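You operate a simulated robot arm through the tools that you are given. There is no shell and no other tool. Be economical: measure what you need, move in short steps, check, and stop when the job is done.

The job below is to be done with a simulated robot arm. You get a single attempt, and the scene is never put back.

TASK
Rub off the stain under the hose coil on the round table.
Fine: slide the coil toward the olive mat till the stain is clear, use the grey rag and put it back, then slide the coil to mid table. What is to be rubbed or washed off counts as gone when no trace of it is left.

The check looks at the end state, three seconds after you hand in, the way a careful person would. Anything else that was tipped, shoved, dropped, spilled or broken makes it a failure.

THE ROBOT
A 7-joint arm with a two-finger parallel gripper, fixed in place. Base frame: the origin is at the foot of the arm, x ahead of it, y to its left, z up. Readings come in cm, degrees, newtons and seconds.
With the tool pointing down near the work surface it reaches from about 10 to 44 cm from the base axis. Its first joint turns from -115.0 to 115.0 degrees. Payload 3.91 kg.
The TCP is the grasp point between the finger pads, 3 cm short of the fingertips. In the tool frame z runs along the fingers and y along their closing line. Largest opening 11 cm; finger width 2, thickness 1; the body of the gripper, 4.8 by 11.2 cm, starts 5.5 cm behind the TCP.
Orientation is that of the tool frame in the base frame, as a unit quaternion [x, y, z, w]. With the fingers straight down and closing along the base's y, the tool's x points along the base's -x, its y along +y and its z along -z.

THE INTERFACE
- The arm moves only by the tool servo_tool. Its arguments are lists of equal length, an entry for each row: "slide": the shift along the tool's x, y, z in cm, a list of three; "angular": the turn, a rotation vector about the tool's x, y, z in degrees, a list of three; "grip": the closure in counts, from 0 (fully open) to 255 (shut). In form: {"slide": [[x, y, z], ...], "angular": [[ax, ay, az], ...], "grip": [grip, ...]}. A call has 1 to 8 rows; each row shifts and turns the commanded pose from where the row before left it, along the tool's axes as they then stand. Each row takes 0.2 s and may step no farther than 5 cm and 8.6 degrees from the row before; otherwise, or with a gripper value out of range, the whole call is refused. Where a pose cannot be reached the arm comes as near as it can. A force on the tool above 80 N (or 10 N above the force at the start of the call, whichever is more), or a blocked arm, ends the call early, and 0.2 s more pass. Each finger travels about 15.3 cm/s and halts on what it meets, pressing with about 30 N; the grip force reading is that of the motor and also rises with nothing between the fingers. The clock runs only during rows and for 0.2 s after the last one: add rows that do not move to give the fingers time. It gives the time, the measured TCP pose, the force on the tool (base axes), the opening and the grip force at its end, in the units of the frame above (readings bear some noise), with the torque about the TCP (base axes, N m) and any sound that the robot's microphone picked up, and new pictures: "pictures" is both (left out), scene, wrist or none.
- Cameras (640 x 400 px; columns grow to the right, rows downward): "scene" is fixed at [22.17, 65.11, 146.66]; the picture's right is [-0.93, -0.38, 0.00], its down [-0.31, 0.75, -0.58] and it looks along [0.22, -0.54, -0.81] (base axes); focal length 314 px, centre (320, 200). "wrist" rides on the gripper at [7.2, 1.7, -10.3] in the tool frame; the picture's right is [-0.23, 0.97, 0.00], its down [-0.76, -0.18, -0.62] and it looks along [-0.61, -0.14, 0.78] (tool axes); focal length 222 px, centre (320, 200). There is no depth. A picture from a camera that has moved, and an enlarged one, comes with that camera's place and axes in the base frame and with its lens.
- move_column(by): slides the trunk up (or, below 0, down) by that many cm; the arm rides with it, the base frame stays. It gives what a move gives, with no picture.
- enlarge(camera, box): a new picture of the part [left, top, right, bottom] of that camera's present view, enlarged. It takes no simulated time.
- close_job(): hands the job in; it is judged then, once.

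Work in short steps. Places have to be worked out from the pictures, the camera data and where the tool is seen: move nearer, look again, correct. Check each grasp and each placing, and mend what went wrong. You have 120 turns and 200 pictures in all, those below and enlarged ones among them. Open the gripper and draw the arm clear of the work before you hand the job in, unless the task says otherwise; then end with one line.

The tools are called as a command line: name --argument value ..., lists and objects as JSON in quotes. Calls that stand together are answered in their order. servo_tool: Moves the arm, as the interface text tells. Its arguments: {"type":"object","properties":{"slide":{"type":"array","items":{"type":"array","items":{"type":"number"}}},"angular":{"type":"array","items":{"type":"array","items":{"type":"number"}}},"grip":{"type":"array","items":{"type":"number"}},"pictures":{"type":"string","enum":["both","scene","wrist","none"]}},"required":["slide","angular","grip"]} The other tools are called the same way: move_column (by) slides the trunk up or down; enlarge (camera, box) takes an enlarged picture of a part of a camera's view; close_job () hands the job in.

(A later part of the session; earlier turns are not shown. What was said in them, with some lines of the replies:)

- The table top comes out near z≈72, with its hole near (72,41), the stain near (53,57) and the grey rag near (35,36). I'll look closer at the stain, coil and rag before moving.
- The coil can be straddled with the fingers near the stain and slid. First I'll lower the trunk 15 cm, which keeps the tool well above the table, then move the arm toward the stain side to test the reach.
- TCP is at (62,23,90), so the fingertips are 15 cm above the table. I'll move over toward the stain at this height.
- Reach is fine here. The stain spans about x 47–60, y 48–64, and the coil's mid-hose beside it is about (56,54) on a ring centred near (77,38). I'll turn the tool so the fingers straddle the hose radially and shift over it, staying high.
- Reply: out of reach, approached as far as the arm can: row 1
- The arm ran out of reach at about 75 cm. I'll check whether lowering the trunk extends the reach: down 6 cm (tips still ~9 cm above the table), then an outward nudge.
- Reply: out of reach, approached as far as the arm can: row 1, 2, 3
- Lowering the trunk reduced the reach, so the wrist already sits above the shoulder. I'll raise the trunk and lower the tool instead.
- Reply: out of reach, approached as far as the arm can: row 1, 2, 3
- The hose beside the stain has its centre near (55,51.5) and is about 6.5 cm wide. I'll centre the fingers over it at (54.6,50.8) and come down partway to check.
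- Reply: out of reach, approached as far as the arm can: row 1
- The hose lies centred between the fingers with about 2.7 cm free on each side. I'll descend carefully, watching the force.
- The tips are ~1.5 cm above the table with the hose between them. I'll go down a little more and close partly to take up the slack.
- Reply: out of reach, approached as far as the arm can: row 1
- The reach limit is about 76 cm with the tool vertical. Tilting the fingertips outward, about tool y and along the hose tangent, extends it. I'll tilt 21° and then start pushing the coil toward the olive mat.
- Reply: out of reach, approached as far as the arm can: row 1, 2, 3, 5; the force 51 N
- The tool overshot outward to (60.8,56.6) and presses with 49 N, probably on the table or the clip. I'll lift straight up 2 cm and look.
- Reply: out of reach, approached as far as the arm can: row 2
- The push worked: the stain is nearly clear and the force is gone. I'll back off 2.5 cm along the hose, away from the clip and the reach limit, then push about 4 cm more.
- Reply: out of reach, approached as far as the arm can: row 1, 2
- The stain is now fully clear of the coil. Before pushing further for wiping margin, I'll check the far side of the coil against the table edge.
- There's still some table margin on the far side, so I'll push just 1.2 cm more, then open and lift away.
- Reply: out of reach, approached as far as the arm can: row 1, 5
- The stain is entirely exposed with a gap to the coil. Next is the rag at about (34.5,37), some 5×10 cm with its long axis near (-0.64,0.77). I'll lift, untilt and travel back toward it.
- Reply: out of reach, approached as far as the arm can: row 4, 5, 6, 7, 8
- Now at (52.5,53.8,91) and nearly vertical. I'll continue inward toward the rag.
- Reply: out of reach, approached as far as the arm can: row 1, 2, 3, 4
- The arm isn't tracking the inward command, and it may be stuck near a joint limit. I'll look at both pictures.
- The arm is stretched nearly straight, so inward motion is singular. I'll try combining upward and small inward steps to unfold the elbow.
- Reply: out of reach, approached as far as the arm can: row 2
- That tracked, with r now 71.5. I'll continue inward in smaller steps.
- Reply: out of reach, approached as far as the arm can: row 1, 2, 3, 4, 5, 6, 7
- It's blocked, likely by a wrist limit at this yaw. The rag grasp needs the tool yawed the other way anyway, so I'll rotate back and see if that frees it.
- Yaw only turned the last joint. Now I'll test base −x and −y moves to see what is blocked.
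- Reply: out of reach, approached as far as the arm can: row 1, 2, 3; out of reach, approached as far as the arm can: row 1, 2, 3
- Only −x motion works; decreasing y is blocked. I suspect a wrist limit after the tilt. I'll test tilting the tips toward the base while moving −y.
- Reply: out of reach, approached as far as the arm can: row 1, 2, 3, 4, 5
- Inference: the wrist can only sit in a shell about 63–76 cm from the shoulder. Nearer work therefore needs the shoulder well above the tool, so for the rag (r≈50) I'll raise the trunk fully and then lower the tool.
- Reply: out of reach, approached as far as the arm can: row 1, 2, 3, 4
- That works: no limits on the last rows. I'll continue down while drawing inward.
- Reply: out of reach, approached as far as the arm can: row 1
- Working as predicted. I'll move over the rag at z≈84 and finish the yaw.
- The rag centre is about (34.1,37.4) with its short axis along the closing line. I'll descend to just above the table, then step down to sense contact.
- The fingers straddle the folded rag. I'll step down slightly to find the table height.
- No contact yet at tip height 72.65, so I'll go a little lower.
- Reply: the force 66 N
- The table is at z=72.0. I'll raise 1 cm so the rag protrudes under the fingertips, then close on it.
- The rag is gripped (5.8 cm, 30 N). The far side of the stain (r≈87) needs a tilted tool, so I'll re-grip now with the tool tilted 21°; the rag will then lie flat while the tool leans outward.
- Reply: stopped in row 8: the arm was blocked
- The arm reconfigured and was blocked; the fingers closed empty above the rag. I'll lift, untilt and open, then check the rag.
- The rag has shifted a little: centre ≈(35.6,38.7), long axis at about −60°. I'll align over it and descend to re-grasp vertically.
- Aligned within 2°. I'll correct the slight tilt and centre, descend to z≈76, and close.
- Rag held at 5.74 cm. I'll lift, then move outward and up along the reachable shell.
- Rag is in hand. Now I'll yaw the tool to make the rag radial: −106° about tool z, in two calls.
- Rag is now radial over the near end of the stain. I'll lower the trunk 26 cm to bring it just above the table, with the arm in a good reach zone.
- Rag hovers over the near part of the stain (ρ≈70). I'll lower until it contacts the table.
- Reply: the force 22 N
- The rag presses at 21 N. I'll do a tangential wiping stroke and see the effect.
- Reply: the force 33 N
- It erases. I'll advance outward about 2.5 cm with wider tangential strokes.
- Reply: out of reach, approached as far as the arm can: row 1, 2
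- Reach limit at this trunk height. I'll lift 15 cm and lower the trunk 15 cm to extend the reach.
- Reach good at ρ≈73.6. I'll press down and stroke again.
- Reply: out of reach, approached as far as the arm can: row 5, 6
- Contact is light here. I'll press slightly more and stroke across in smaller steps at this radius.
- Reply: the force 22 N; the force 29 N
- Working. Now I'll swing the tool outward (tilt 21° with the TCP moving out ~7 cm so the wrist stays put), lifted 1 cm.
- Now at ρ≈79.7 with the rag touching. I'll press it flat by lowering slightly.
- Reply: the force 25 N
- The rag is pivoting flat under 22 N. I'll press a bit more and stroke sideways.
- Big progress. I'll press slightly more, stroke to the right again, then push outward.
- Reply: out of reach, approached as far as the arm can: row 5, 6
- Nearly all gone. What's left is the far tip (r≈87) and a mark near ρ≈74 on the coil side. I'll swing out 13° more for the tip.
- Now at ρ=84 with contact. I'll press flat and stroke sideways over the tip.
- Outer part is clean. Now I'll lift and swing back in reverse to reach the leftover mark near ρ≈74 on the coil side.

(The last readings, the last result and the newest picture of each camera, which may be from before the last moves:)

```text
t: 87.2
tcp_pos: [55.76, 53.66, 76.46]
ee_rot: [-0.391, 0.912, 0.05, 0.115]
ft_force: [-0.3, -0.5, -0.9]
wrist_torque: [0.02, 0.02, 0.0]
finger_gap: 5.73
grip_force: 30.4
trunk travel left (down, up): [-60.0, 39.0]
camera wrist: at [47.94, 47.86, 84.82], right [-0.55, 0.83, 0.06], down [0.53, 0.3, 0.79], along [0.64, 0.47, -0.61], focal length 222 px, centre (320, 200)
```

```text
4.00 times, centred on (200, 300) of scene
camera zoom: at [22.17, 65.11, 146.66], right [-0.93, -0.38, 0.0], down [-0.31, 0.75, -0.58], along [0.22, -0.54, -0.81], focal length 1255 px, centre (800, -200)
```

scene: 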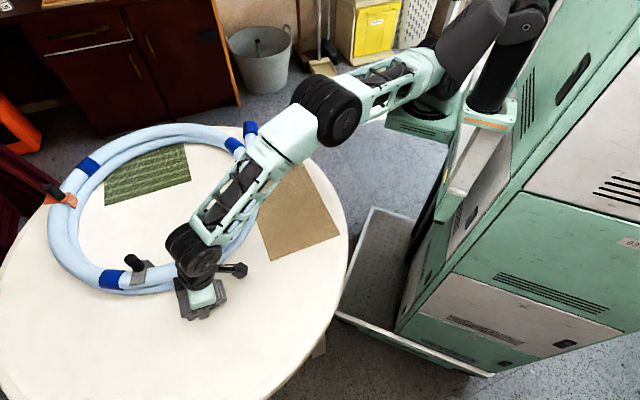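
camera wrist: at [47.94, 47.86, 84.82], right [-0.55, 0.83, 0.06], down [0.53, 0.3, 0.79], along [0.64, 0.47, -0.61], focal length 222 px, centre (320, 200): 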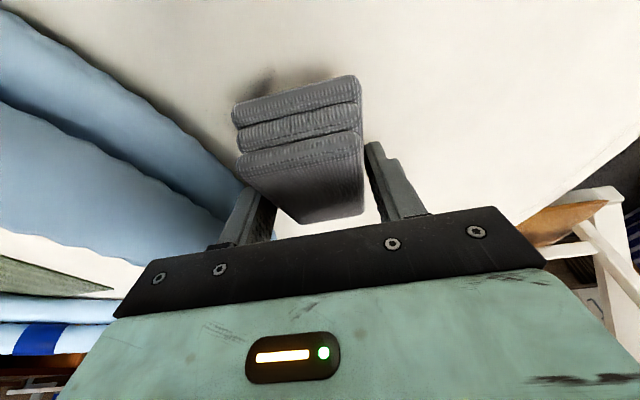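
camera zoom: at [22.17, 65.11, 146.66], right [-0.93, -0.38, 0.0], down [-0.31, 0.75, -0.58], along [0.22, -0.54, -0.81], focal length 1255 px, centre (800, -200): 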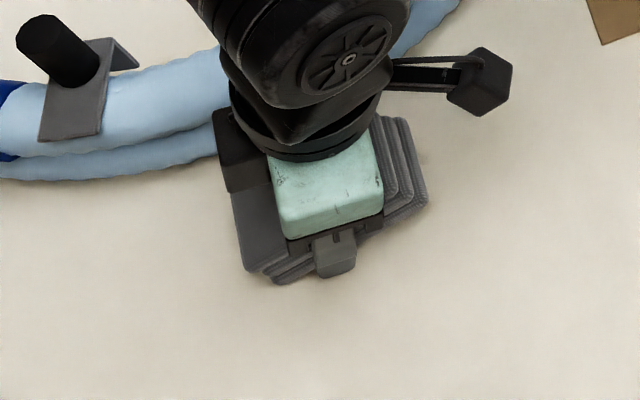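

The leftover sits at about ρ=73, t=−5.5. I'll swing in further, shift toward the coil slightly, press and stroke.

servo_tool --slide '[[2.2, -0.5, -0.5], [2.0, -0.5, -0.3], [0, 0, 0.5], [0, 0, 0.4], [0, 0, 0]]' --angular '[[0, 6.5, 0], [0, 6.5, 0], [0, 0, 0], [0, 0, 0], [0, 0, 0]]' --grip '[255, 255, 255, 255, 255]'

```text
t: 88.4
tcp_pos: [53.39, 49.78, 75.49]
ee_rot: [-0.394, 0.919, 0.005, 0.011]
ft_force: [-9.2, -5.2, 25.9]
wrist_torque: [0.5, -0.43, 0.11]
finger_gap: 5.75
grip_force: 30.5
trunk travel left (down, up): [-60.0, 39.0]
camera wrist: at [46.98, 45.55, 85.9], right [-0.55, 0.84, 0.01], down [0.64, 0.42, 0.64], along [0.53, 0.36, -0.77], focal length 222 px, centre (320, 200)
```

scene: 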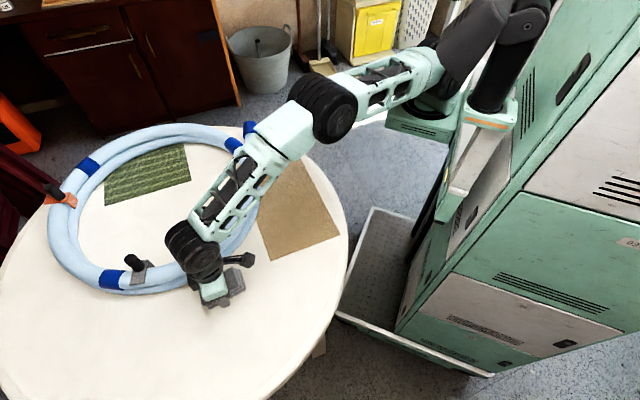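
wrist: 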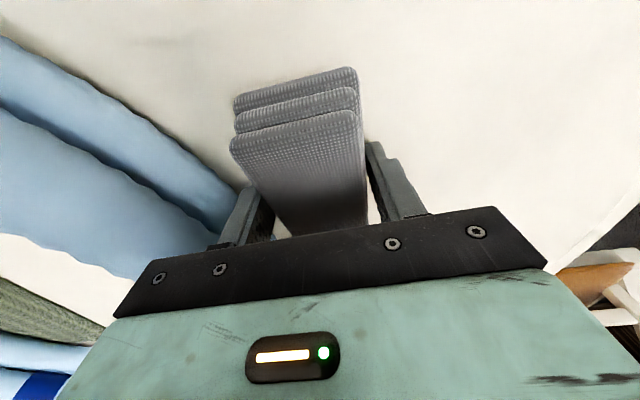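

Pressed at 26 N over the mark. Short strokes here.

servo_tool --slide '[[0, -1, 0.1], [0, 1.5, 0.1], [0, 1.5, 0], [0, -1.5, 0], [0, -1.5, 0], [0, -0.5, 0], [0, 1.5, 0], [0, 1.5, 0]]' --angular '[[0, 0, 0], [0, 0, 0], [0, 0, 0], [0, 0, 0], [0, 0, 0], [0, 0, 0], [0, 0, 0], [0, 0, 0]]' --grip '[255, 255, 255, 255, 255, 255, 255, 255]' --pictures "none"

servo_tool --slide '[[0, -1.5, 0], [0, -1.5, 0], [0, 0, -2], [0, 0, -4], [0, 0, -4], [0, 0, -4], [0, 0, 0]]' --angular '[[0, 0, 0], [0, 0, 0], [0, 0, 0], [0, 0, 0], [0, 0, 0], [0, 0, 0], [0, 0, 0]]' --grip '[255, 255, 255, 255, 255, 255, 255]'

enlarge --camera "scene" --box '[120, 250, 280, 350]'

```text
t: 90.2
tcp_pos: [52.65, 50.79, 75.31]
ee_rot: [-0.393, 0.92, 0.004, 0.012]
ft_force: [2.8, -2.5, 8.8]
wrist_torque: [0.16, -0.37, -0.15]
finger_gap: 5.73
grip_force: 30.2
trunk travel left (down, up): [-60.0, 39.0]
```

```text
t: 91.8
tcp_pos: [54.4, 48.58, 89.25]
ee_rot: [-0.393, 0.919, 0.005, 0.011]
ft_force: [0.6, -0.1, -1.8]
wrist_torque: [-0.02, -0.02, -0.01]
finger_gap: 5.72
grip_force: 29.8
trunk travel left (down, up): [-60.0, 39.0]
camera wrist: at [48.1, 44.34, 99.61], right [-0.55, 0.84, 0.0], down [0.64, 0.42, 0.64], along [0.53, 0.35, -0.77], focal length 222 px, centre (320, 200)
```

scene: 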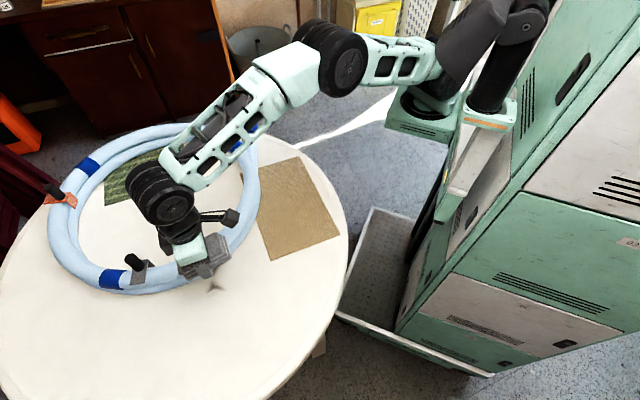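
wrist: 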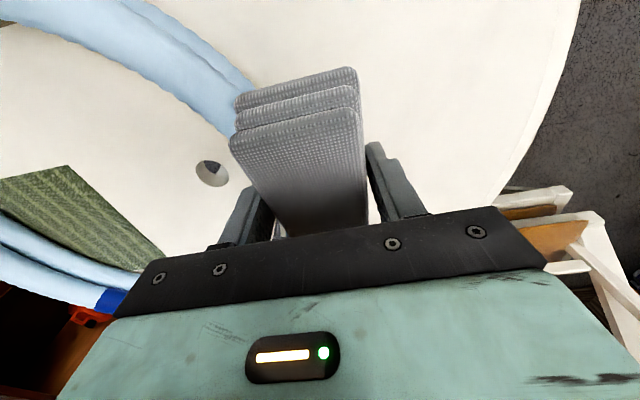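

```text
4.00 times, centred on (200, 300) of scene
camera zoom: at [22.17, 65.11, 146.66], right [-0.93, -0.38, 0.0], down [-0.31, 0.75, -0.58], along [0.22, -0.54, -0.81], focal length 1255 px, centre (800, -200)
```

zoom: 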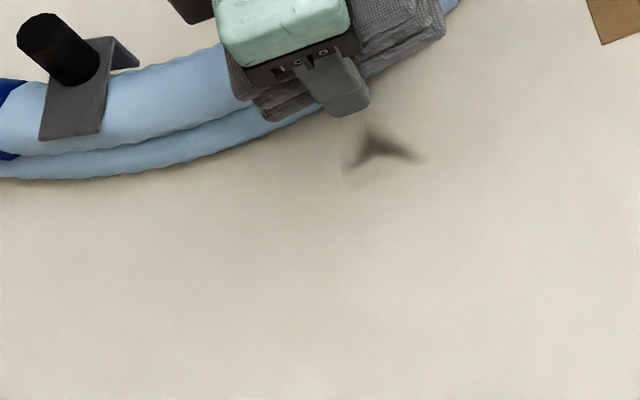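

Only one small mark remains, near (56.3,49.4). I'll come down just right of it, press harder so the rag lies flat, and slide over it toward the coil.

servo_tool --slide '[[-0.7, 2.5, 2], [0, 0, 4], [0, 0, 4], [0, 0, 3], [0, 0, 0.7], [0, 0, 0.4], [0, 0, 0]]' --angular '[[0, 0, 0], [0, 0, 0], [0, 0, 0], [0, 0, 0], [0, 0, 0], [0, 0, 0], [0, 0, 0]]' --grip '[255, 255, 255, 255, 255, 255, 255]' --pictures "none"

```text
t: 93.4
tcp_pos: [53.26, 51.01, 75.17]
ee_rot: [-0.393, 0.92, 0.005, 0.012]
ft_force: [-0.8, 0.6, 1.0]
wrist_torque: [0.02, -0.03, 0.0]
finger_gap: 5.71
grip_force: 30.5
trunk travel left (down, up): [-60.0, 39.0]
```

The rag has ridden up in the fingers. I'll set it down here, raise 0.9 cm and re-grip it flat.

servo_tool --slide '[[0, 0, 0], [0, 0, 0], [0, 0, -0.9], [0, 0, 0], [0, 0, 0], [0, 0, 0], [0, 0, 0]]' --angular '[[0, 0, 0], [0, -1.5, 0], [0, 0, 0], [0, 0, 0], [0, 0, 0], [0, 0, 0], [0, 0, 0]]' --grip '[70, 70, 70, 255, 255, 255, 255]'

```text
t: 95.0
tcp_pos: [53.31, 51.04, 76.18]
ee_rot: [-0.393, 0.919, 0.01, 0.023]
ft_force: [0.6, 0.2, 0.8]
wrist_torque: [0.06, -0.03, 0.03]
finger_gap: 5.7
grip_force: 29.9
trunk travel left (down, up): [-60.0, 39.0]
camera wrist: at [46.7, 46.64, 86.29], right [-0.55, 0.84, 0.01], down [0.63, 0.4, 0.66], along [0.55, 0.37, -0.75], focal length 222 px, centre (320, 200)
```

scene: 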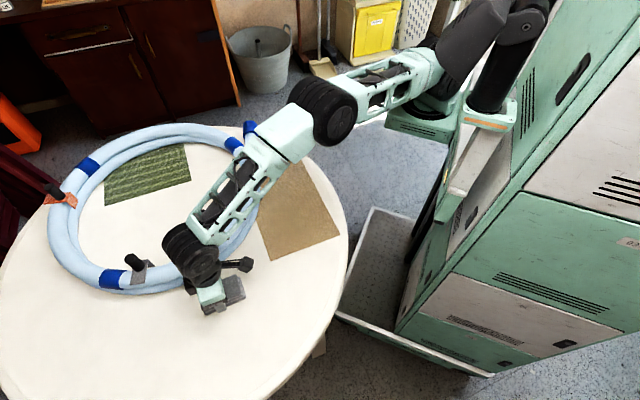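
wrist: 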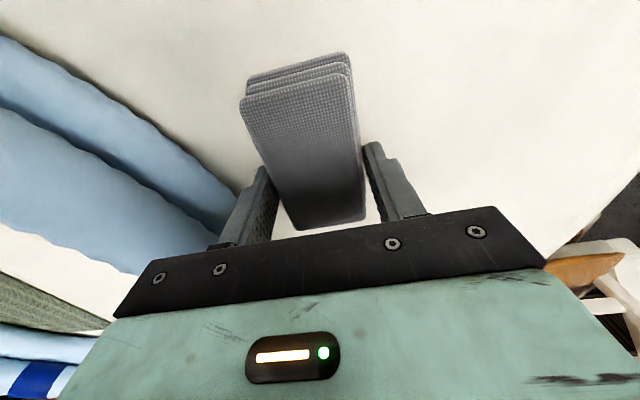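

Rag is flat and gripped again. I'll press and stroke over the mark toward the coil and back.

servo_tool --slide '[[0, 0, 0.3], [0, 0, 0.1], [0, -1.2, 0], [0, -1.2, 0], [0, -1.2, 0], [0, 1.5, 0], [0, -1.5, 0], [0, 1.5, 0]]' --angular '[[0, 0, 0], [0, 0, 0], [0, 0, 0], [0, 0, 0], [0, 0, 0], [0, 0, 0], [0, 0, 0], [0, 0, 0]]' --grip '[255, 255, 255, 255, 255, 255, 255, 255]' --pictures "none"

servo_tool --slide '[[0, -1.5, 0], [-0.7, 0, 0], [0, 1.5, 0], [0, -1.5, 0], [0, 1.5, 0], [0, 1.5, 0], [0, 0, 0]]' --angular '[[0, 0, 0], [0, 0, 0], [0, 0, 0], [0, 0, 0], [0, 0, 0], [0, 0, 0], [0, 0, 0]]' --grip '[255, 255, 255, 255, 255, 255, 255]' --pictures "wrist"

enlarge --camera "scene" --box '[120, 250, 280, 350]'

```text
t: 96.8
tcp_pos: [55.24, 49.28, 76.1]
ee_rot: [-0.392, 0.92, 0.008, 0.028]
ft_force: [11.0, -12.7, 37.6]
wrist_torque: [-0.16, 0.31, 0.13]
finger_gap: 5.72
grip_force: 30.1
trunk travel left (down, up): [-60.0, 39.0]
```

```text
t: 98.4
tcp_pos: [54.36, 50.93, 76.11]
ee_rot: [-0.393, 0.919, 0.01, 0.026]
ft_force: [11.7, -8.5, 33.6]
wrist_torque: [-0.51, -0.47, 0.07]
finger_gap: 5.74
grip_force: 29.6
trunk travel left (down, up): [-60.0, 39.0]
camera wrist: at [47.83, 46.6, 86.15], right [-0.55, 0.84, 0.01], down [0.63, 0.4, 0.67], along [0.55, 0.37, -0.75], focal length 222 px, centre (320, 200)
```

wrist: 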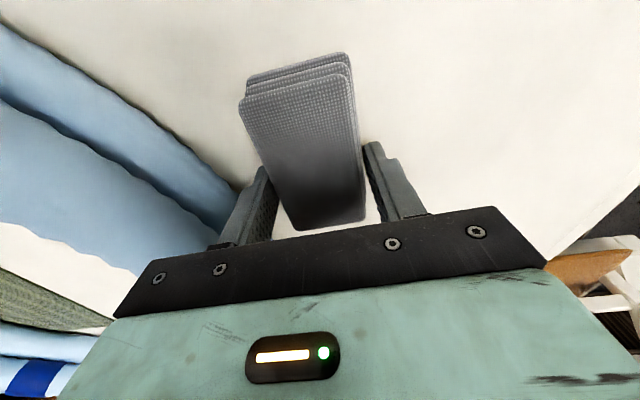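

```text
4.00 times, centred on (200, 300) of scene
camera zoom: at [22.17, 65.11, 146.66], right [-0.93, -0.38, 0.0], down [-0.31, 0.75, -0.58], along [0.22, -0.54, -0.81], focal length 1255 px, centre (800, -200)
```

zoom: 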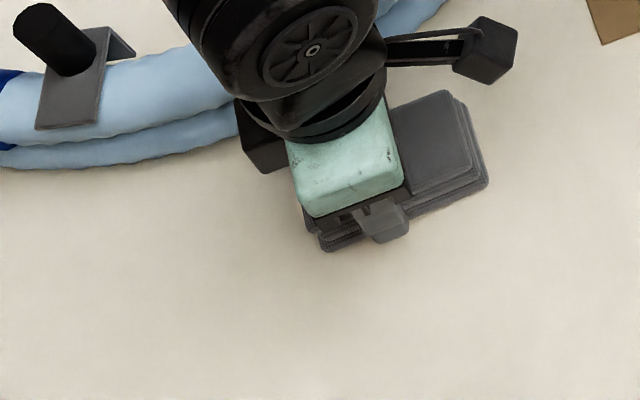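

Looks gone. I'll lift straight up and inspect the whole area.

servo_tool --slide '[[0, 0, -3], [0, 0, -4], [0, 0, -4], [0, 0, -4], [0, 0, 0]]' --angular '[[0, 0, 0], [0, 0, 0], [0, 0, 0], [0, 0, 0], [0, 0, 0]]' --grip '[255, 255, 255, 255, 255]'

enlarge --camera "scene" --box '[120, 250, 280, 350]'

```text
t: 99.6
tcp_pos: [53.66, 50.44, 90.78]
ee_rot: [-0.394, 0.919, 0.01, 0.024]
ft_force: [0.1, 0.6, -0.6]
wrist_torque: [-0.01, -0.01, 0.01]
finger_gap: 5.71
grip_force: 29.8
trunk travel left (down, up): [-60.0, 39.0]
camera wrist: at [47.07, 46.11, 100.93], right [-0.55, 0.84, 0.01], down [0.63, 0.41, 0.66], along [0.55, 0.37, -0.75], focal length 222 px, centre (320, 200)
```

scene: 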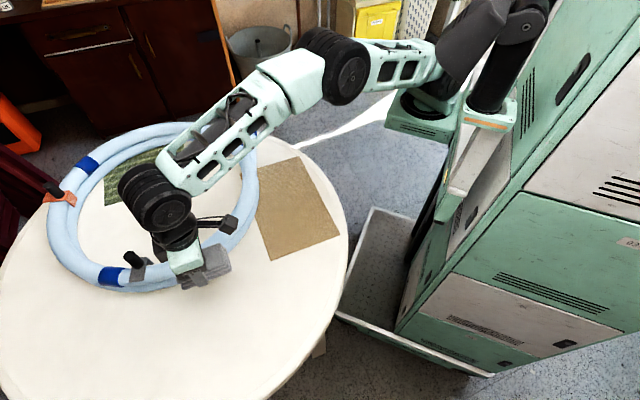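
wrist: 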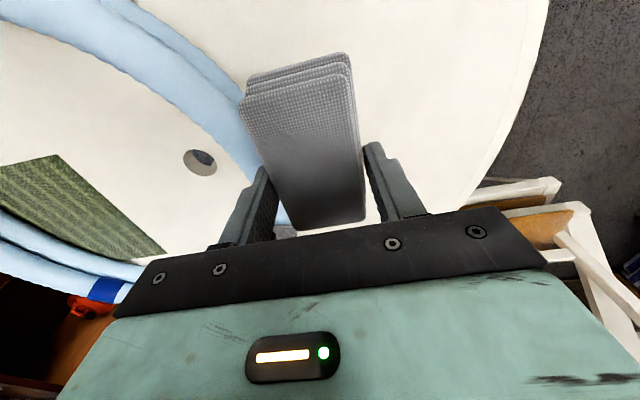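

```text
4.00 times, centred on (200, 300) of scene
camera zoom: at [22.17, 65.11, 146.66], right [-0.93, -0.38, 0.0], down [-0.31, 0.75, -0.58], along [0.22, -0.54, -0.81], focal length 1255 px, centre (800, -200)
```

zoom: 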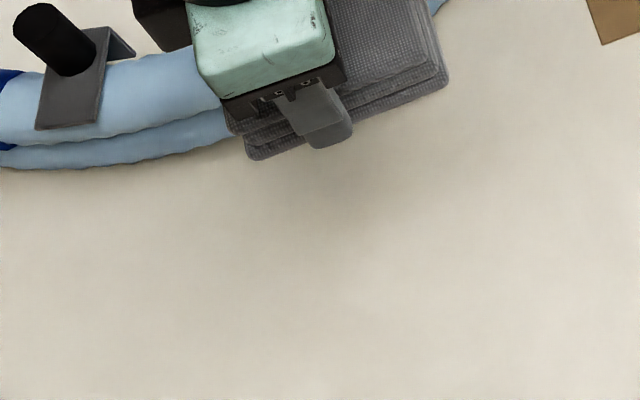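

The area looks clean. I'll raise the trunk fully for the return path and check the table with the arm away.

move_column --by 39

enlarge --camera "scene" --box '[120, 230, 280, 330]'

enlarge --camera "wrist" --box '[160, 0, 480, 200]'

```text
t: 103.3
tcp_pos: [53.69, 50.54, 129.74]
ee_rot: [-0.393, 0.919, 0.01, 0.023]
ft_force: [-0.1, 0.9, -0.5]
wrist_torque: [-0.02, 0.01, -0.01]
finger_gap: 5.7
grip_force: 29.9
trunk travel left (down, up): [-99.0, 0.0]
```

```text
4.00 times, centred on (200, 280) of scene
camera zoom: at [22.17, 65.11, 146.66], right [-0.93, -0.38, 0.0], down [-0.31, 0.75, -0.58], along [0.22, -0.54, -0.81], focal length 1255 px, centre (800, -120)
```

zoom: 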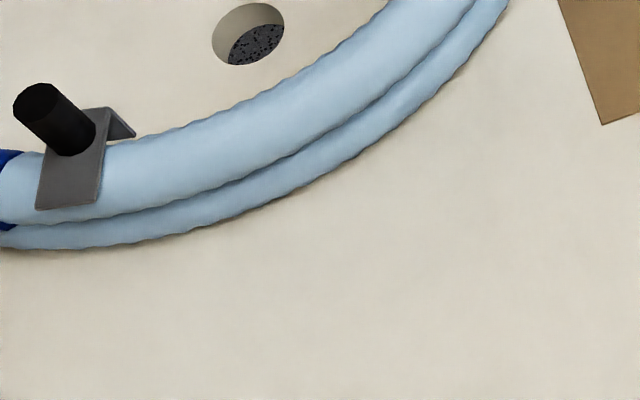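

```text
2.00 times, centred on (320, 100) of wrist
camera zoom: at [47.09, 46.11, 139.91], right [-0.55, 0.84, 0.01], down [0.63, 0.4, 0.66], along [0.55, 0.37, -0.75], focal length 444 px, centre (320, 400)
```

zoom: 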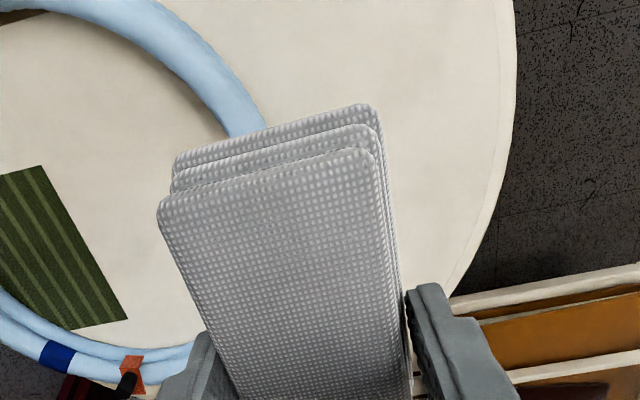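

Spotless. Now return the rag: descend along the shell while drawing inward, correcting the small tilt and starting the yaw.

servo_tool --slide '[[0, 0, 4], [0.5, 0, 4], [1, 0, 4], [1.5, 0, 4], [1.5, 0, 4], [1.5, 0, 4], [1, 0, 0], [0, 0, 0]]' --angular '[[0, 2.9, 0], [0, 0, 0], [0, 0, 0], [0, 0, 0], [0, 0, 0], [0, 0, 0], [0, 0, 0], [0, 0, 0]]' --grip '[255, 255, 255, 255, 255, 255, 255, 255]' --pictures "scene"

servo_tool --slide '[[0, 0, 0], [0, 0, 0], [0, 0, 0], [0, 0, 0], [0, 0, 0], [0, 0, 0], [0, 0, 0], [0, 0, 0]]' --angular '[[0, 0, 8], [0, 0, 8], [0, 0, 8], [0, 0, 8], [0, 0, 8], [0, 0, 8], [0, 0, 8], [0, 0, 8]]' --grip '[255, 255, 255, 255, 255, 255, 255, 255]' --pictures "none"

```text
t: 105.1
tcp_pos: [48.91, 45.67, 105.8]
ee_rot: [-0.393, 0.919, 0.001, 0.0]
ft_force: [-0.2, 0.2, -0.4]
wrist_torque: [0.01, -0.02, -0.01]
finger_gap: 5.71
grip_force: 30.2
trunk travel left (down, up): [-99.0, 0.0]
```

scene: 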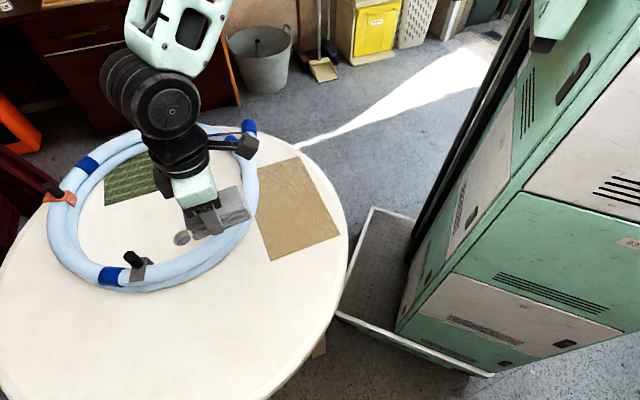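

```text
t: 106.9
tcp_pos: [49.01, 45.53, 105.84]
ee_rot: [0.155, 0.988, 0.0, 0.0]
ft_force: [0.3, 0.3, -1.1]
wrist_torque: [0.01, -0.04, -0.01]
finger_gap: 5.69
grip_force: 30.7
trunk travel left (down, up): [-99.0, 0.0]
```

Table is clean. I'll finish the yaw and travel back to above the rag's home.

servo_tool --slide '[[0, 0, 0], [0, 0, 0], [0, 0, 0], [0, 0, 0], [0.6, -2.5, 4], [0.6, -3, 4], [0.6, -3, 4], [0.6, -3, 3.5]]' --angular '[[0, 0, 8], [0, 0, 8], [0, 0, 8], [0, 0, 8], [0, 0, 0], [0, 0, 0], [0, 0, 0], [0, 0, 0]]' --grip '[255, 255, 255, 255, 255, 255, 255, 255]' --pictures "none"

```text
refused: row 6 steps farther than a row can; nothing moved
```

servo_tool --slide '[[0, 0, 0], [0, 0, 0], [0, 0, 0], [0, 0, 0], [0.6, -2.5, 3.8], [0.6, -2.8, 3.8], [0.6, -2.8, 3.8], [0.6, -2.8, 3.8]]' --angular '[[0, 0, 8], [0, 0, 8], [0, 0, 8], [0, 0, 8], [0, 0, 0], [0, 0, 0], [0, 0, 0], [0, 0, 0]]' --grip '[255, 255, 255, 255, 255, 255, 255, 255]' --pictures "none"

```text
t: 108.7
tcp_pos: [39.19, 40.25, 90.51]
ee_rot: [0.419, 0.908, 0.001, 0.0]
ft_force: [-0.1, 0.1, 0.0]
wrist_torque: [-0.04, -0.03, 0.0]
finger_gap: 5.69
grip_force: 29.7
trunk travel left (down, up): [-99.0, 0.0]
```

Tracking well. Move over the home spot and lower to z≈80, then look.

servo_tool --slide '[[0.25, -1.4, 2.2], [0.25, -1.4, 2.2], [0.25, -1.4, 2.2], [0.3, -1.5, 2.2], [0, 0, 1.5], [0, 0, 0]]' --angular '[[0, 0, 0], [0, 0, 0], [0, 0, 0], [0, 0, 0], [0, 0, 0], [0, 0, 0]]' --grip '[255, 255, 255, 255, 255, 255]'

enlarge --camera "scene" --box '[240, 210, 400, 310]'

```text
t: 110.1
tcp_pos: [34.16, 37.47, 80.35]
ee_rot: [0.42, 0.907, 0.001, 0.001]
ft_force: [0.0, 0.0, -0.5]
wrist_torque: [-0.01, -0.03, 0.01]
finger_gap: 5.7
grip_force: 30.2
trunk travel left (down, up): [-99.0, 0.0]
camera wrist: at [30.72, 44.18, 90.8], right [0.89, 0.46, 0.0], down [0.36, -0.7, 0.62], along [0.29, -0.55, -0.78], focal length 222 px, centre (320, 200)
```

scene: 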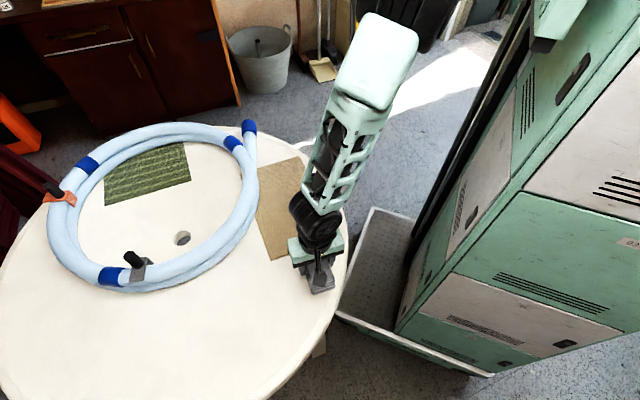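
wrist: 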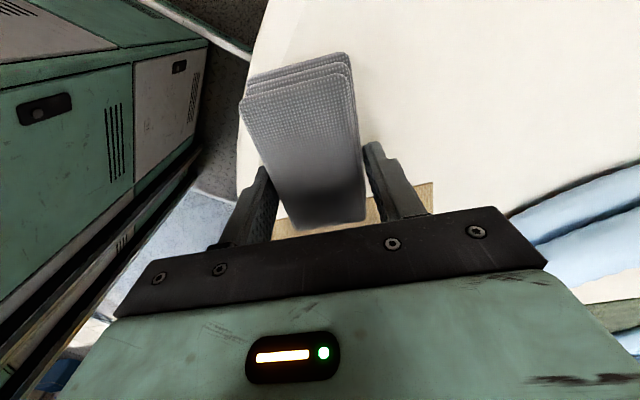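

```text
4.00 times, centred on (320, 260) of scene
camera zoom: at [22.17, 65.11, 146.66], right [-0.93, -0.38, 0.0], down [-0.31, 0.75, -0.58], along [0.22, -0.54, -0.81], focal length 1255 px, centre (320, -40)
```

zoom: 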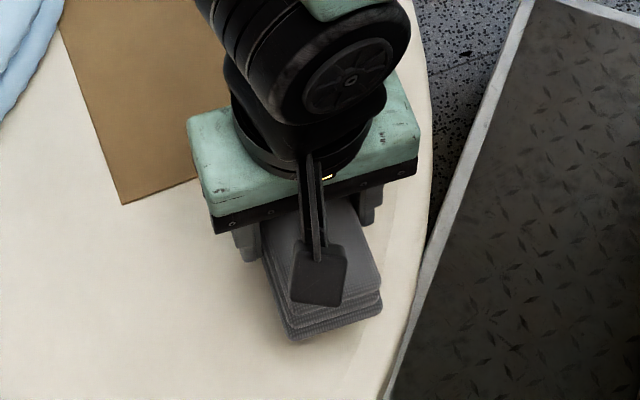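

Rag is over its home. Lower to contact and release.

servo_tool --slide '[[0, 0, 2], [0, 0, 1.5], [0, 0, 0.4], [0, 0, 0.2], [0, 0, 0]]' --angular '[[0, 0, 0], [0, 0, 0], [0, 0, 0], [0, 0, 0], [0, 0, 0]]' --grip '[255, 255, 255, 255, 255]' --pictures "none"

```text
t: 111.3
tcp_pos: [34.02, 37.48, 76.39]
ee_rot: [0.421, 0.907, 0.001, 0.001]
ft_force: [-0.5, -3.6, 20.7]
wrist_torque: [-0.91, -0.39, -0.14]
finger_gap: 5.72
grip_force: 29.6
trunk travel left (down, up): [-99.0, 0.0]
```

Contact at 21 N. Opening and lifting away vertically.

servo_tool --slide '[[0, 0, -0.15], [0, 0, 0], [0, 0, 0], [0, 0, -2], [0, 0, -3], [0, 0, -3], [0, 0, 0]]' --angular '[[0, 0, 0], [0, 0, 0], [0, 0, 0], [0, 0, 0], [0, 0, 0], [0, 0, 0], [0, 0, 0]]' --grip '[200, 0, 0, 0, 0, 0, 0]'

```text
t: 112.9
tcp_pos: [34.02, 37.62, 84.26]
ee_rot: [0.42, 0.907, 0.001, 0.0]
ft_force: [-0.5, 0.1, 0.4]
wrist_torque: [0.0, 0.02, -0.01]
finger_gap: 10.99
grip_force: 0.2
trunk travel left (down, up): [-99.0, 0.0]
camera wrist: at [30.67, 44.2, 94.81], right [0.89, 0.46, 0.0], down [0.36, -0.7, 0.62], along [0.29, -0.55, -0.78], focal length 222 px, centre (320, 200)
```

scene: 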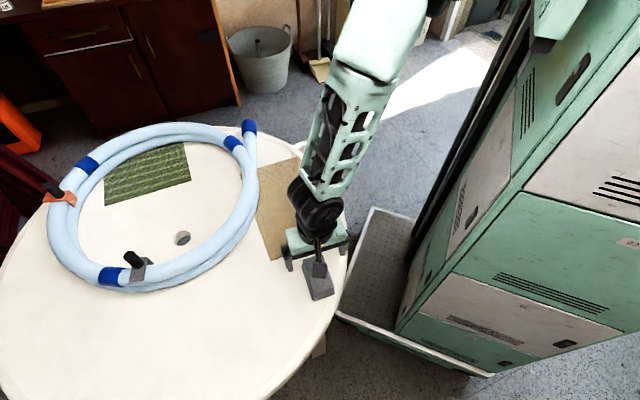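
wrist: 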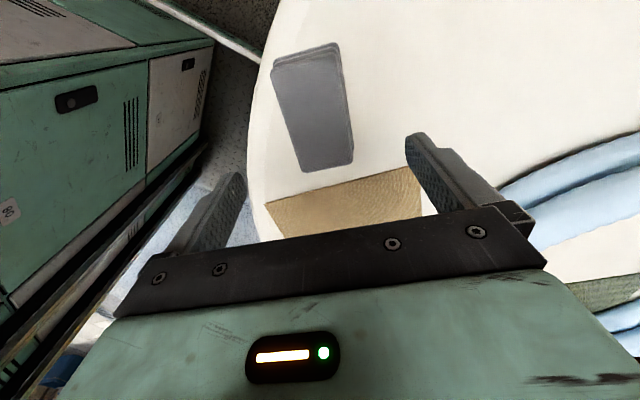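

The rag is back within a centimetre of its original place. Now measure the coil position relative to the table centre.

enlarge --camera "scene" --box '[0, 110, 320, 310]'

enlarge --camera "scene" --box '[0, 110, 400, 400]'

```text
2.00 times, centred on (160, 210) of scene
camera zoom: at [22.17, 65.11, 146.66], right [-0.93, -0.38, 0.0], down [-0.31, 0.75, -0.58], along [0.22, -0.54, -0.81], focal length 628 px, centre (640, 180)
```

zoom: 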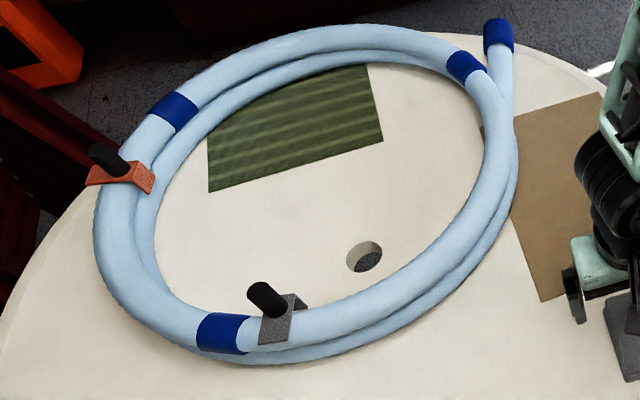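

```text
1.38 times, centred on (200, 255) of scene
camera zoom: at [22.17, 65.11, 146.66], right [-0.93, -0.38, 0.0], down [-0.31, 0.75, -0.58], along [0.22, -0.54, -0.81], focal length 433 px, centre (486, 124)
```

zoom: 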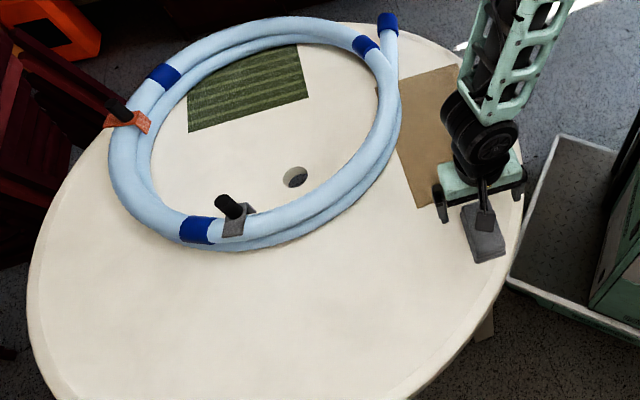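

The coil ring is centred about (86.5,33), the table centre (hole) is (72.3,41.2), so the coil must come back about (−14,+8.4). I'll move the arm out and up along the reachable shell, then yaw to straddle the near side radially.

servo_tool --slide '[[0.4, 3.5, -2], [0.4, 3.5, -2.5], [0.4, 3.5, -2.5], [0.4, 3.5, -2.5], [0, 0, -3], [0, 0, -3], [0, 0, -3], [0, 0, 0]]' --angular '[[0, 0, 0], [0, 0, 0], [0, 0, 0], [0, 0, 0], [0, 0, -8], [0, 0, -8], [0, 0, -8], [0, 0, -8]]' --grip '[0, 0, 0, 0, 0, 0, 0, 0]' --pictures "none"

servo_tool --slide '[[0, 0, 0], [0, 0, 0], [0, 0, 0], [0, 0, 0], [0, 0, 0], [0, 0, 0], [0, 0, 0], [0, 0, 0]]' --angular '[[0, 0, -8], [0, 0, -8], [0, 0, -8], [0, 0, -8], [0, 0, -8], [0, 0, -8], [0, 0, -8], [0, 0, -8]]' --grip '[0, 0, 0, 0, 0, 0, 0, 0]' --pictures "none"

```text
t: 114.7
tcp_pos: [43.75, 47.81, 102.81]
ee_rot: [0.152, 0.988, 0.0, 0.0]
ft_force: [-0.1, 0.5, 0.2]
wrist_torque: [-0.03, 0.01, 0.01]
finger_gap: 11.0
grip_force: 0.1
trunk travel left (down, up): [-99.0, 0.0]
```

```text
t: 116.5
tcp_pos: [43.83, 47.76, 102.93]
ee_rot: [-0.394, 0.919, 0.0, 0.0]
ft_force: [0.9, -0.6, 1.1]
wrist_torque: [-0.01, -0.01, 0.01]
finger_gap: 10.99
grip_force: 0.1
trunk travel left (down, up): [-99.0, 0.0]
```

Next, swing the arm around in azimuth to above (58,37), where the tilted tool can reach the near ring section.

servo_tool --slide '[[-0.5, -4.4, -1], [-0.5, -4.4, -1], [-0.5, -4.4, -1], [-0.5, -4.4, -1], [0, 0, 0]]' --angular '[[0, 0, 0], [0, 0, 0], [0, 0, 0], [0, 0, 0], [0, 0, 0]]' --grip '[0, 0, 0, 0, 0]' --pictures "none"

move_column --by -22

servo_tool --slide '[[0, 0, -0.5], [0, 0, 0]]' --angular '[[0, 0, 0], [0, 0, 0]]' --grip '[0, 0]'

```text
t: 117.7
tcp_pos: [57.82, 36.92, 106.96]
ee_rot: [-0.394, 0.919, 0.0, 0.0]
ft_force: [0.1, -0.1, 0.2]
wrist_torque: [0.03, 0.02, 0.0]
finger_gap: 10.98
grip_force: 0.0
trunk travel left (down, up): [-99.0, 0.0]
```

```text
t: 120.0
tcp_pos: [57.87, 37.09, 85.01]
ee_rot: [-0.393, 0.92, 0.001, 0.0]
ft_force: [0.6, -0.7, -0.6]
wrist_torque: [0.01, 0.02, -0.02]
finger_gap: 10.97
grip_force: 0.1
trunk travel left (down, up): [-77.0, 22.0]
```

```text
t: 120.7
tcp_pos: [57.82, 37.04, 85.45]
ee_rot: [-0.392, 0.92, 0.0, 0.0]
ft_force: [-0.3, 0.6, 0.7]
wrist_torque: [0.0, -0.03, -0.02]
finger_gap: 10.99
grip_force: 0.1
trunk travel left (down, up): [-77.0, 22.0]
camera wrist: at [51.59, 33.01, 95.94], right [-0.55, 0.84, 0.0], down [0.65, 0.43, 0.62], along [0.52, 0.34, -0.78], focal length 222 px, centre (320, 200)
```

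scene: 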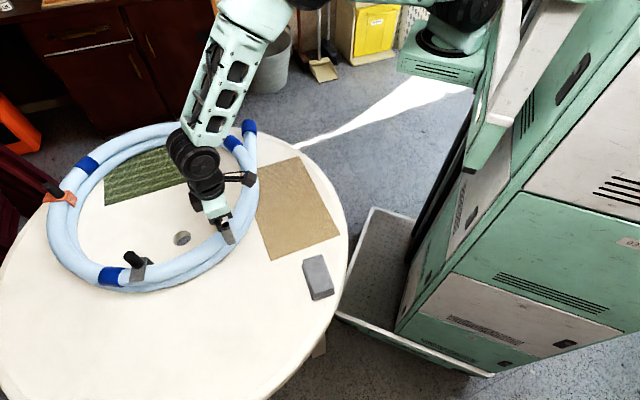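
wrist: 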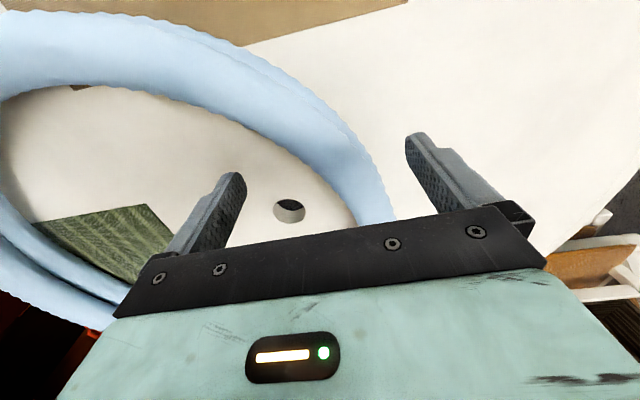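

The near ring section runs along y at x≈57–62 right here (y≈37), so it's reachable without tilt. Ring centre is then ≈(85,36). I'll yaw so the closing line is along x and centre over the hose at (59.5,38).

servo_tool --slide '[[-1.9, -0.5, 0], [0, 0, 0], [0, 0, 0], [0, 0, 0], [0, 0, 0], [0, 0, 1.5], [0, 0, 0]]' --angular '[[0, 0, 0], [0, 0, -8], [0, 0, -8], [0, 0, -8], [0, 0, -8], [0, 0, -8], [0, 0, 0]]' --grip '[0, 0, 0, 0, 0, 0, 0]'

```text
t: 122.2
tcp_pos: [59.45, 38.07, 83.97]
ee_rot: [-0.685, 0.729, -0.001, 0.0]
ft_force: [0.5, -0.7, -0.1]
wrist_torque: [0.02, 0.02, 0.01]
finger_gap: 10.98
grip_force: 0.1
trunk travel left (down, up): [-77.0, 22.0]
camera wrist: at [57.33, 31.01, 94.44], right [-0.96, 0.29, 0.0], down [0.22, 0.75, 0.62], along [0.18, 0.6, -0.78], focal length 222 px, centre (320, 200)
```

scene: 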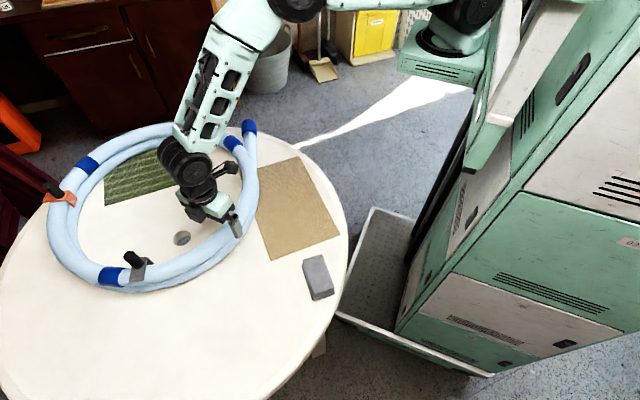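
wrist: 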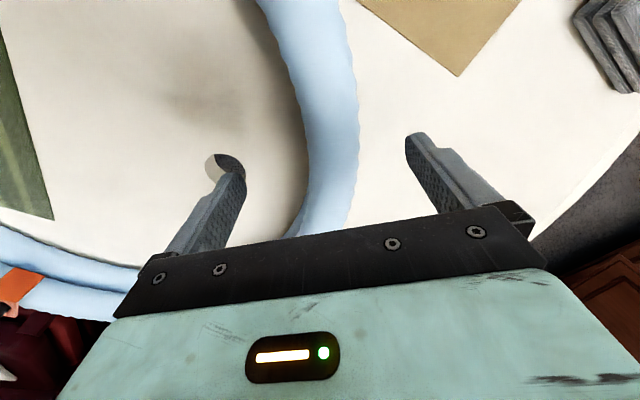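

The hose is centred between the fingers. Descend to z≈76 and close to grip it.

servo_tool --slide '[[0, 0.6, 3], [0, 0, 3], [0, 0, 1.8], [0, 0, 0], [0, 0, 0], [0, 0, 0], [0, 0, 0]]' --angular '[[0, 0, 0], [0, 0, 0], [0, 0, 0], [0, 0, 0], [0, 0, 0], [0, 0, 0], [0, 0, 0]]' --grip '[0, 0, 0, 0, 120, 140, 140]'

```text
t: 123.8
tcp_pos: [58.85, 38.13, 76.36]
ee_rot: [-0.684, 0.729, -0.002, 0.001]
ft_force: [0.0, -0.3, 0.1]
wrist_torque: [0.0, -0.04, 0.01]
finger_gap: 4.95
grip_force: 0.0
trunk travel left (down, up): [-77.0, 22.0]
camera wrist: at [56.74, 31.13, 86.69], right [-0.96, 0.29, 0.0], down [0.23, 0.75, 0.62], along [0.18, 0.6, -0.78], focal length 222 px, centre (320, 200)
```

scene: 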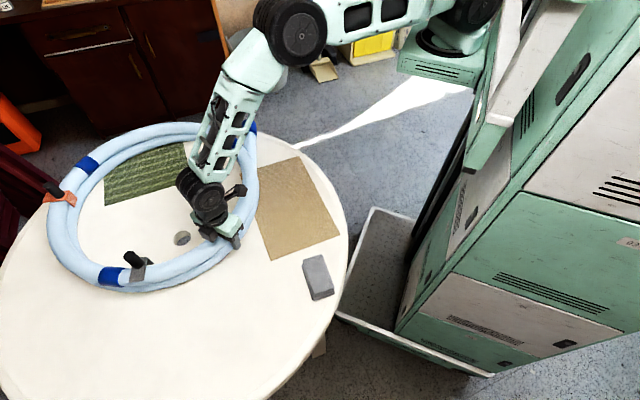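
wrist: 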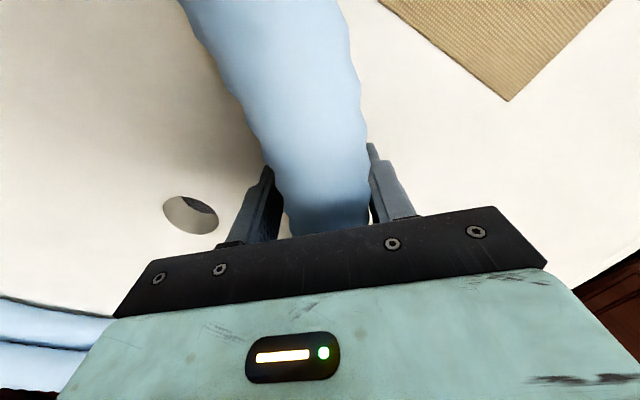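

Snug around the hose. I'll grip it and drag the first half toward the table centre (−6.3,+2.5).

servo_tool --slide '[[0, 0, 0], [0, 0, 0], [-0.5, 1.27, 0], [-0.5, 1.27, 0], [-0.5, 1.27, 0], [-0.5, 1.27, 0], [-0.5, 1.27, 0], [0, 0, 0]]' --angular '[[0, 0, 0], [0, 0, 0], [0, 0, 0], [0, 0, 0], [0, 0, 0], [0, 0, 0], [0, 0, 0], [0, 0, 0]]' --grip '[200, 255, 255, 255, 255, 255, 255, 255]'

enlarge --camera "scene" --box '[0, 110, 400, 400]'

```text
t: 125.7
tcp_pos: [52.61, 41.19, 76.05]
ee_rot: [-0.684, 0.73, 0.0, 0.0]
ft_force: [1.3, -1.5, 0.1]
wrist_torque: [-0.31, -0.07, -0.32]
finger_gap: 4.17
grip_force: 30.4
trunk travel left (down, up): [-77.0, 22.0]
camera wrist: at [50.52, 34.01, 86.61], right [-0.96, 0.29, 0.0], down [0.23, 0.75, 0.62], along [0.18, 0.6, -0.78], focal length 222 px, centre (320, 200)
```

scene: 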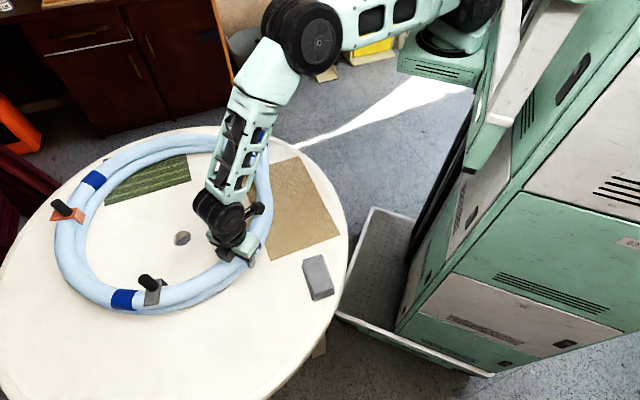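
wrist: 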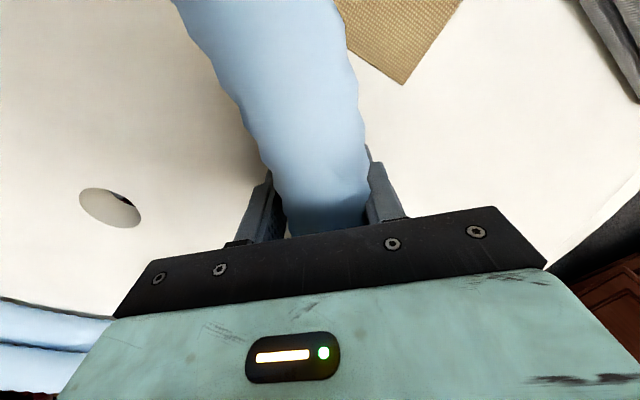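

```text
1.38 times, centred on (200, 255) of scene
camera zoom: at [22.17, 65.11, 146.66], right [-0.93, -0.38, 0.0], down [-0.31, 0.75, -0.58], along [0.22, -0.54, -0.81], focal length 433 px, centre (486, 124)
```

zoom: 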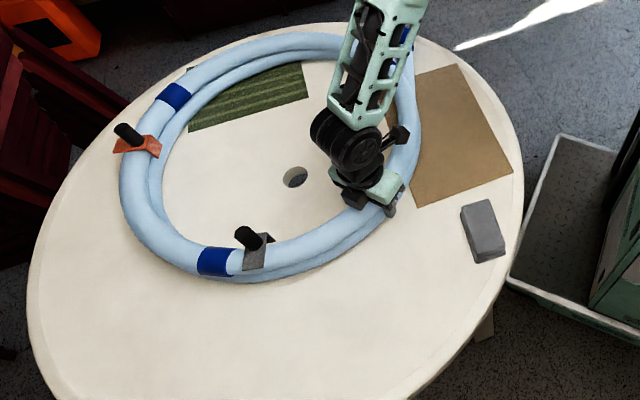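

It drags cleanly; the coil centre is now ≈(80.3,35.5). Remaining shift is (−8,+5.7), so I'll continue.

servo_tool --slide '[[-0.74, 1.19, 0], [-0.74, 1.19, 0], [-0.74, 1.19, 0], [-0.74, 1.19, 0], [-0.74, 1.19, 0], [-0.74, 1.19, 0], [-0.74, 1.19, 0], [0, 0, 0]]' --angular '[[0, 0, 0], [0, 0, 0], [0, 0, 0], [0, 0, 0], [0, 0, 0], [0, 0, 0], [0, 0, 0], [0, 0, 0]]' --grip '[255, 255, 255, 255, 255, 255, 255, 255]'

enlarge --camera "scene" --box '[0, 110, 400, 400]'

```text
t: 127.5
tcp_pos: [44.58, 46.8, 76.11]
ee_rot: [-0.684, 0.729, 0.0, 0.0]
ft_force: [-2.1, -0.7, 0.5]
wrist_torque: [-0.29, 0.3, -0.18]
finger_gap: 4.2
grip_force: 29.7
trunk travel left (down, up): [-77.0, 22.0]
camera wrist: at [42.51, 39.69, 86.6], right [-0.96, 0.29, 0.0], down [0.23, 0.75, 0.62], along [0.18, 0.6, -0.78], focal length 222 px, centre (320, 200)
```

scene: 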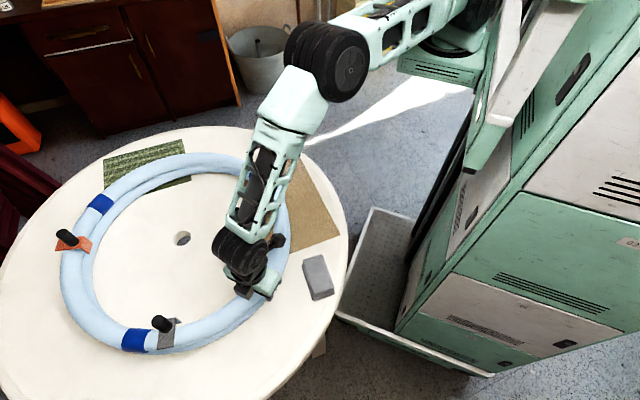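
wrist: 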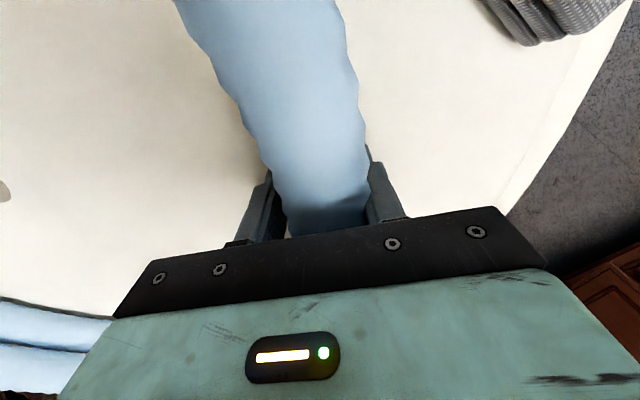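

```text
1.38 times, centred on (200, 255) of scene
camera zoom: at [22.17, 65.11, 146.66], right [-0.93, -0.38, 0.0], down [-0.31, 0.75, -0.58], along [0.22, -0.54, -0.81], focal length 433 px, centre (486, 124)
```

zoom: 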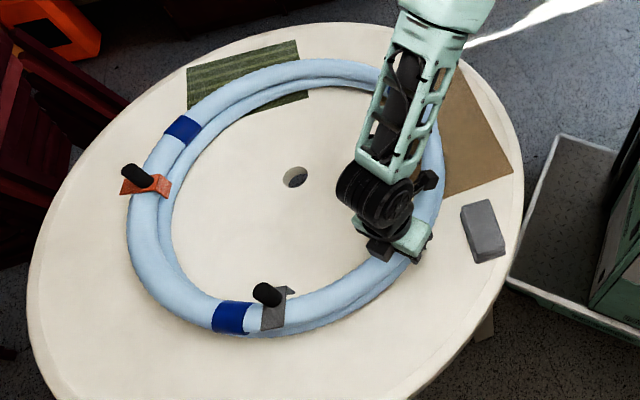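

The coil centre now computes to ≈(71.5,41.2), within about 1 cm of the table centre. Release partly and lift straight up.

servo_tool --slide '[[0, 0, 0], [0, 0, 0], [0, 0, -2], [0, 0, -4], [0, 0, -4], [0, 0, -3], [0, 0, 0]]' --angular '[[0, 0, 0], [0, 0, 0], [0, 0, 0], [0, 0, 0], [0, 0, 0], [0, 0, 0], [0, 0, 0]]' --grip '[110, 100, 100, 100, 0, 0, 0]' --pictures "scene"

move_column --by 22

enlarge --camera "scene" --box '[0, 110, 400, 400]'

enlarge --camera "wrist" --box '[0, 0, 640, 400]'

```text
t: 129.1
tcp_pos: [44.75, 46.62, 89.2]
ee_rot: [-0.684, 0.729, 0.0, 0.0]
ft_force: [-0.8, -0.3, 0.0]
wrist_torque: [0.01, 0.0, 0.01]
finger_gap: 10.99
grip_force: 0.0
trunk travel left (down, up): [-77.0, 22.0]
```

scene: 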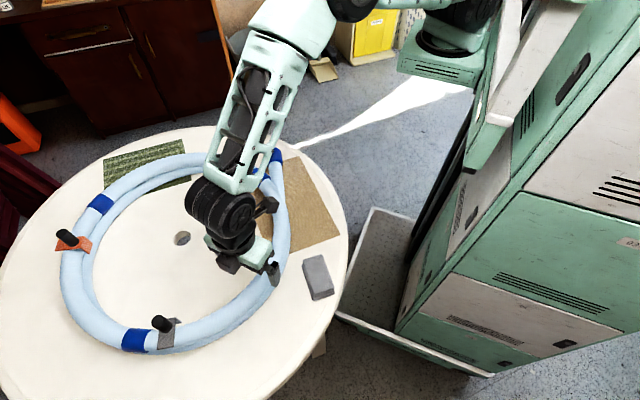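

```text
t: 131.4
tcp_pos: [44.7, 46.83, 111.12]
ee_rot: [-0.683, 0.73, -0.002, 0.0]
ft_force: [-0.3, -0.8, 0.2]
wrist_torque: [-0.01, 0.02, 0.01]
finger_gap: 10.99
grip_force: 0.1
trunk travel left (down, up): [-99.0, 0.0]
```

```text
1.38 times, centred on (200, 255) of scene
camera zoom: at [22.17, 65.11, 146.66], right [-0.93, -0.38, 0.0], down [-0.31, 0.75, -0.58], along [0.22, -0.54, -0.81], focal length 433 px, centre (486, 124)
```

zoom: 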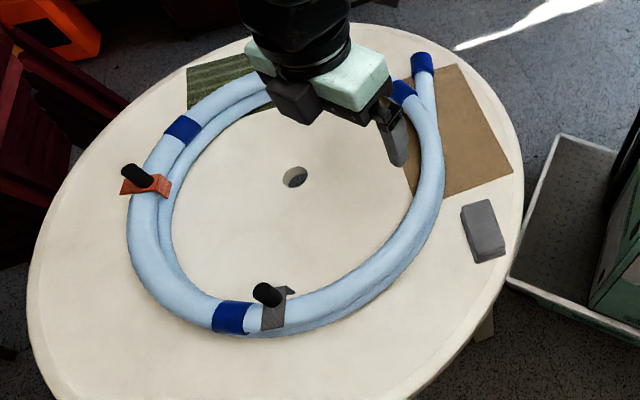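

```text
1.00 times, centred on (320, 200) of wrist (not enlarged: the box is as wide or as high as the picture)
camera zoom: at [42.6, 39.63, 121.64], right [-0.96, 0.29, 0.0], down [0.23, 0.75, 0.62], along [0.18, 0.6, -0.78], focal length 222 px, centre (320, 200)
```

zoom: 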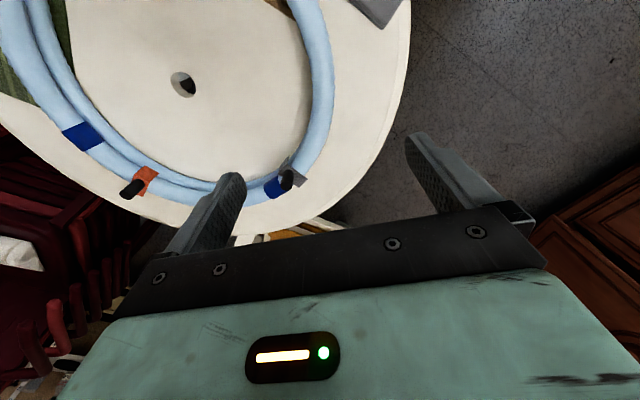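

The stain area is clean, the rag is back in its place, the coil is centred on the table, and the gripper is open and well clear. Handing in.

close_job

```text
The job is handed in.
```

The stain is rubbed off with no trace visible, the grey rag is back within about 1 cm of where it lay, and the hose coil is centred on the table to within about 1 cm. The job is handed in.
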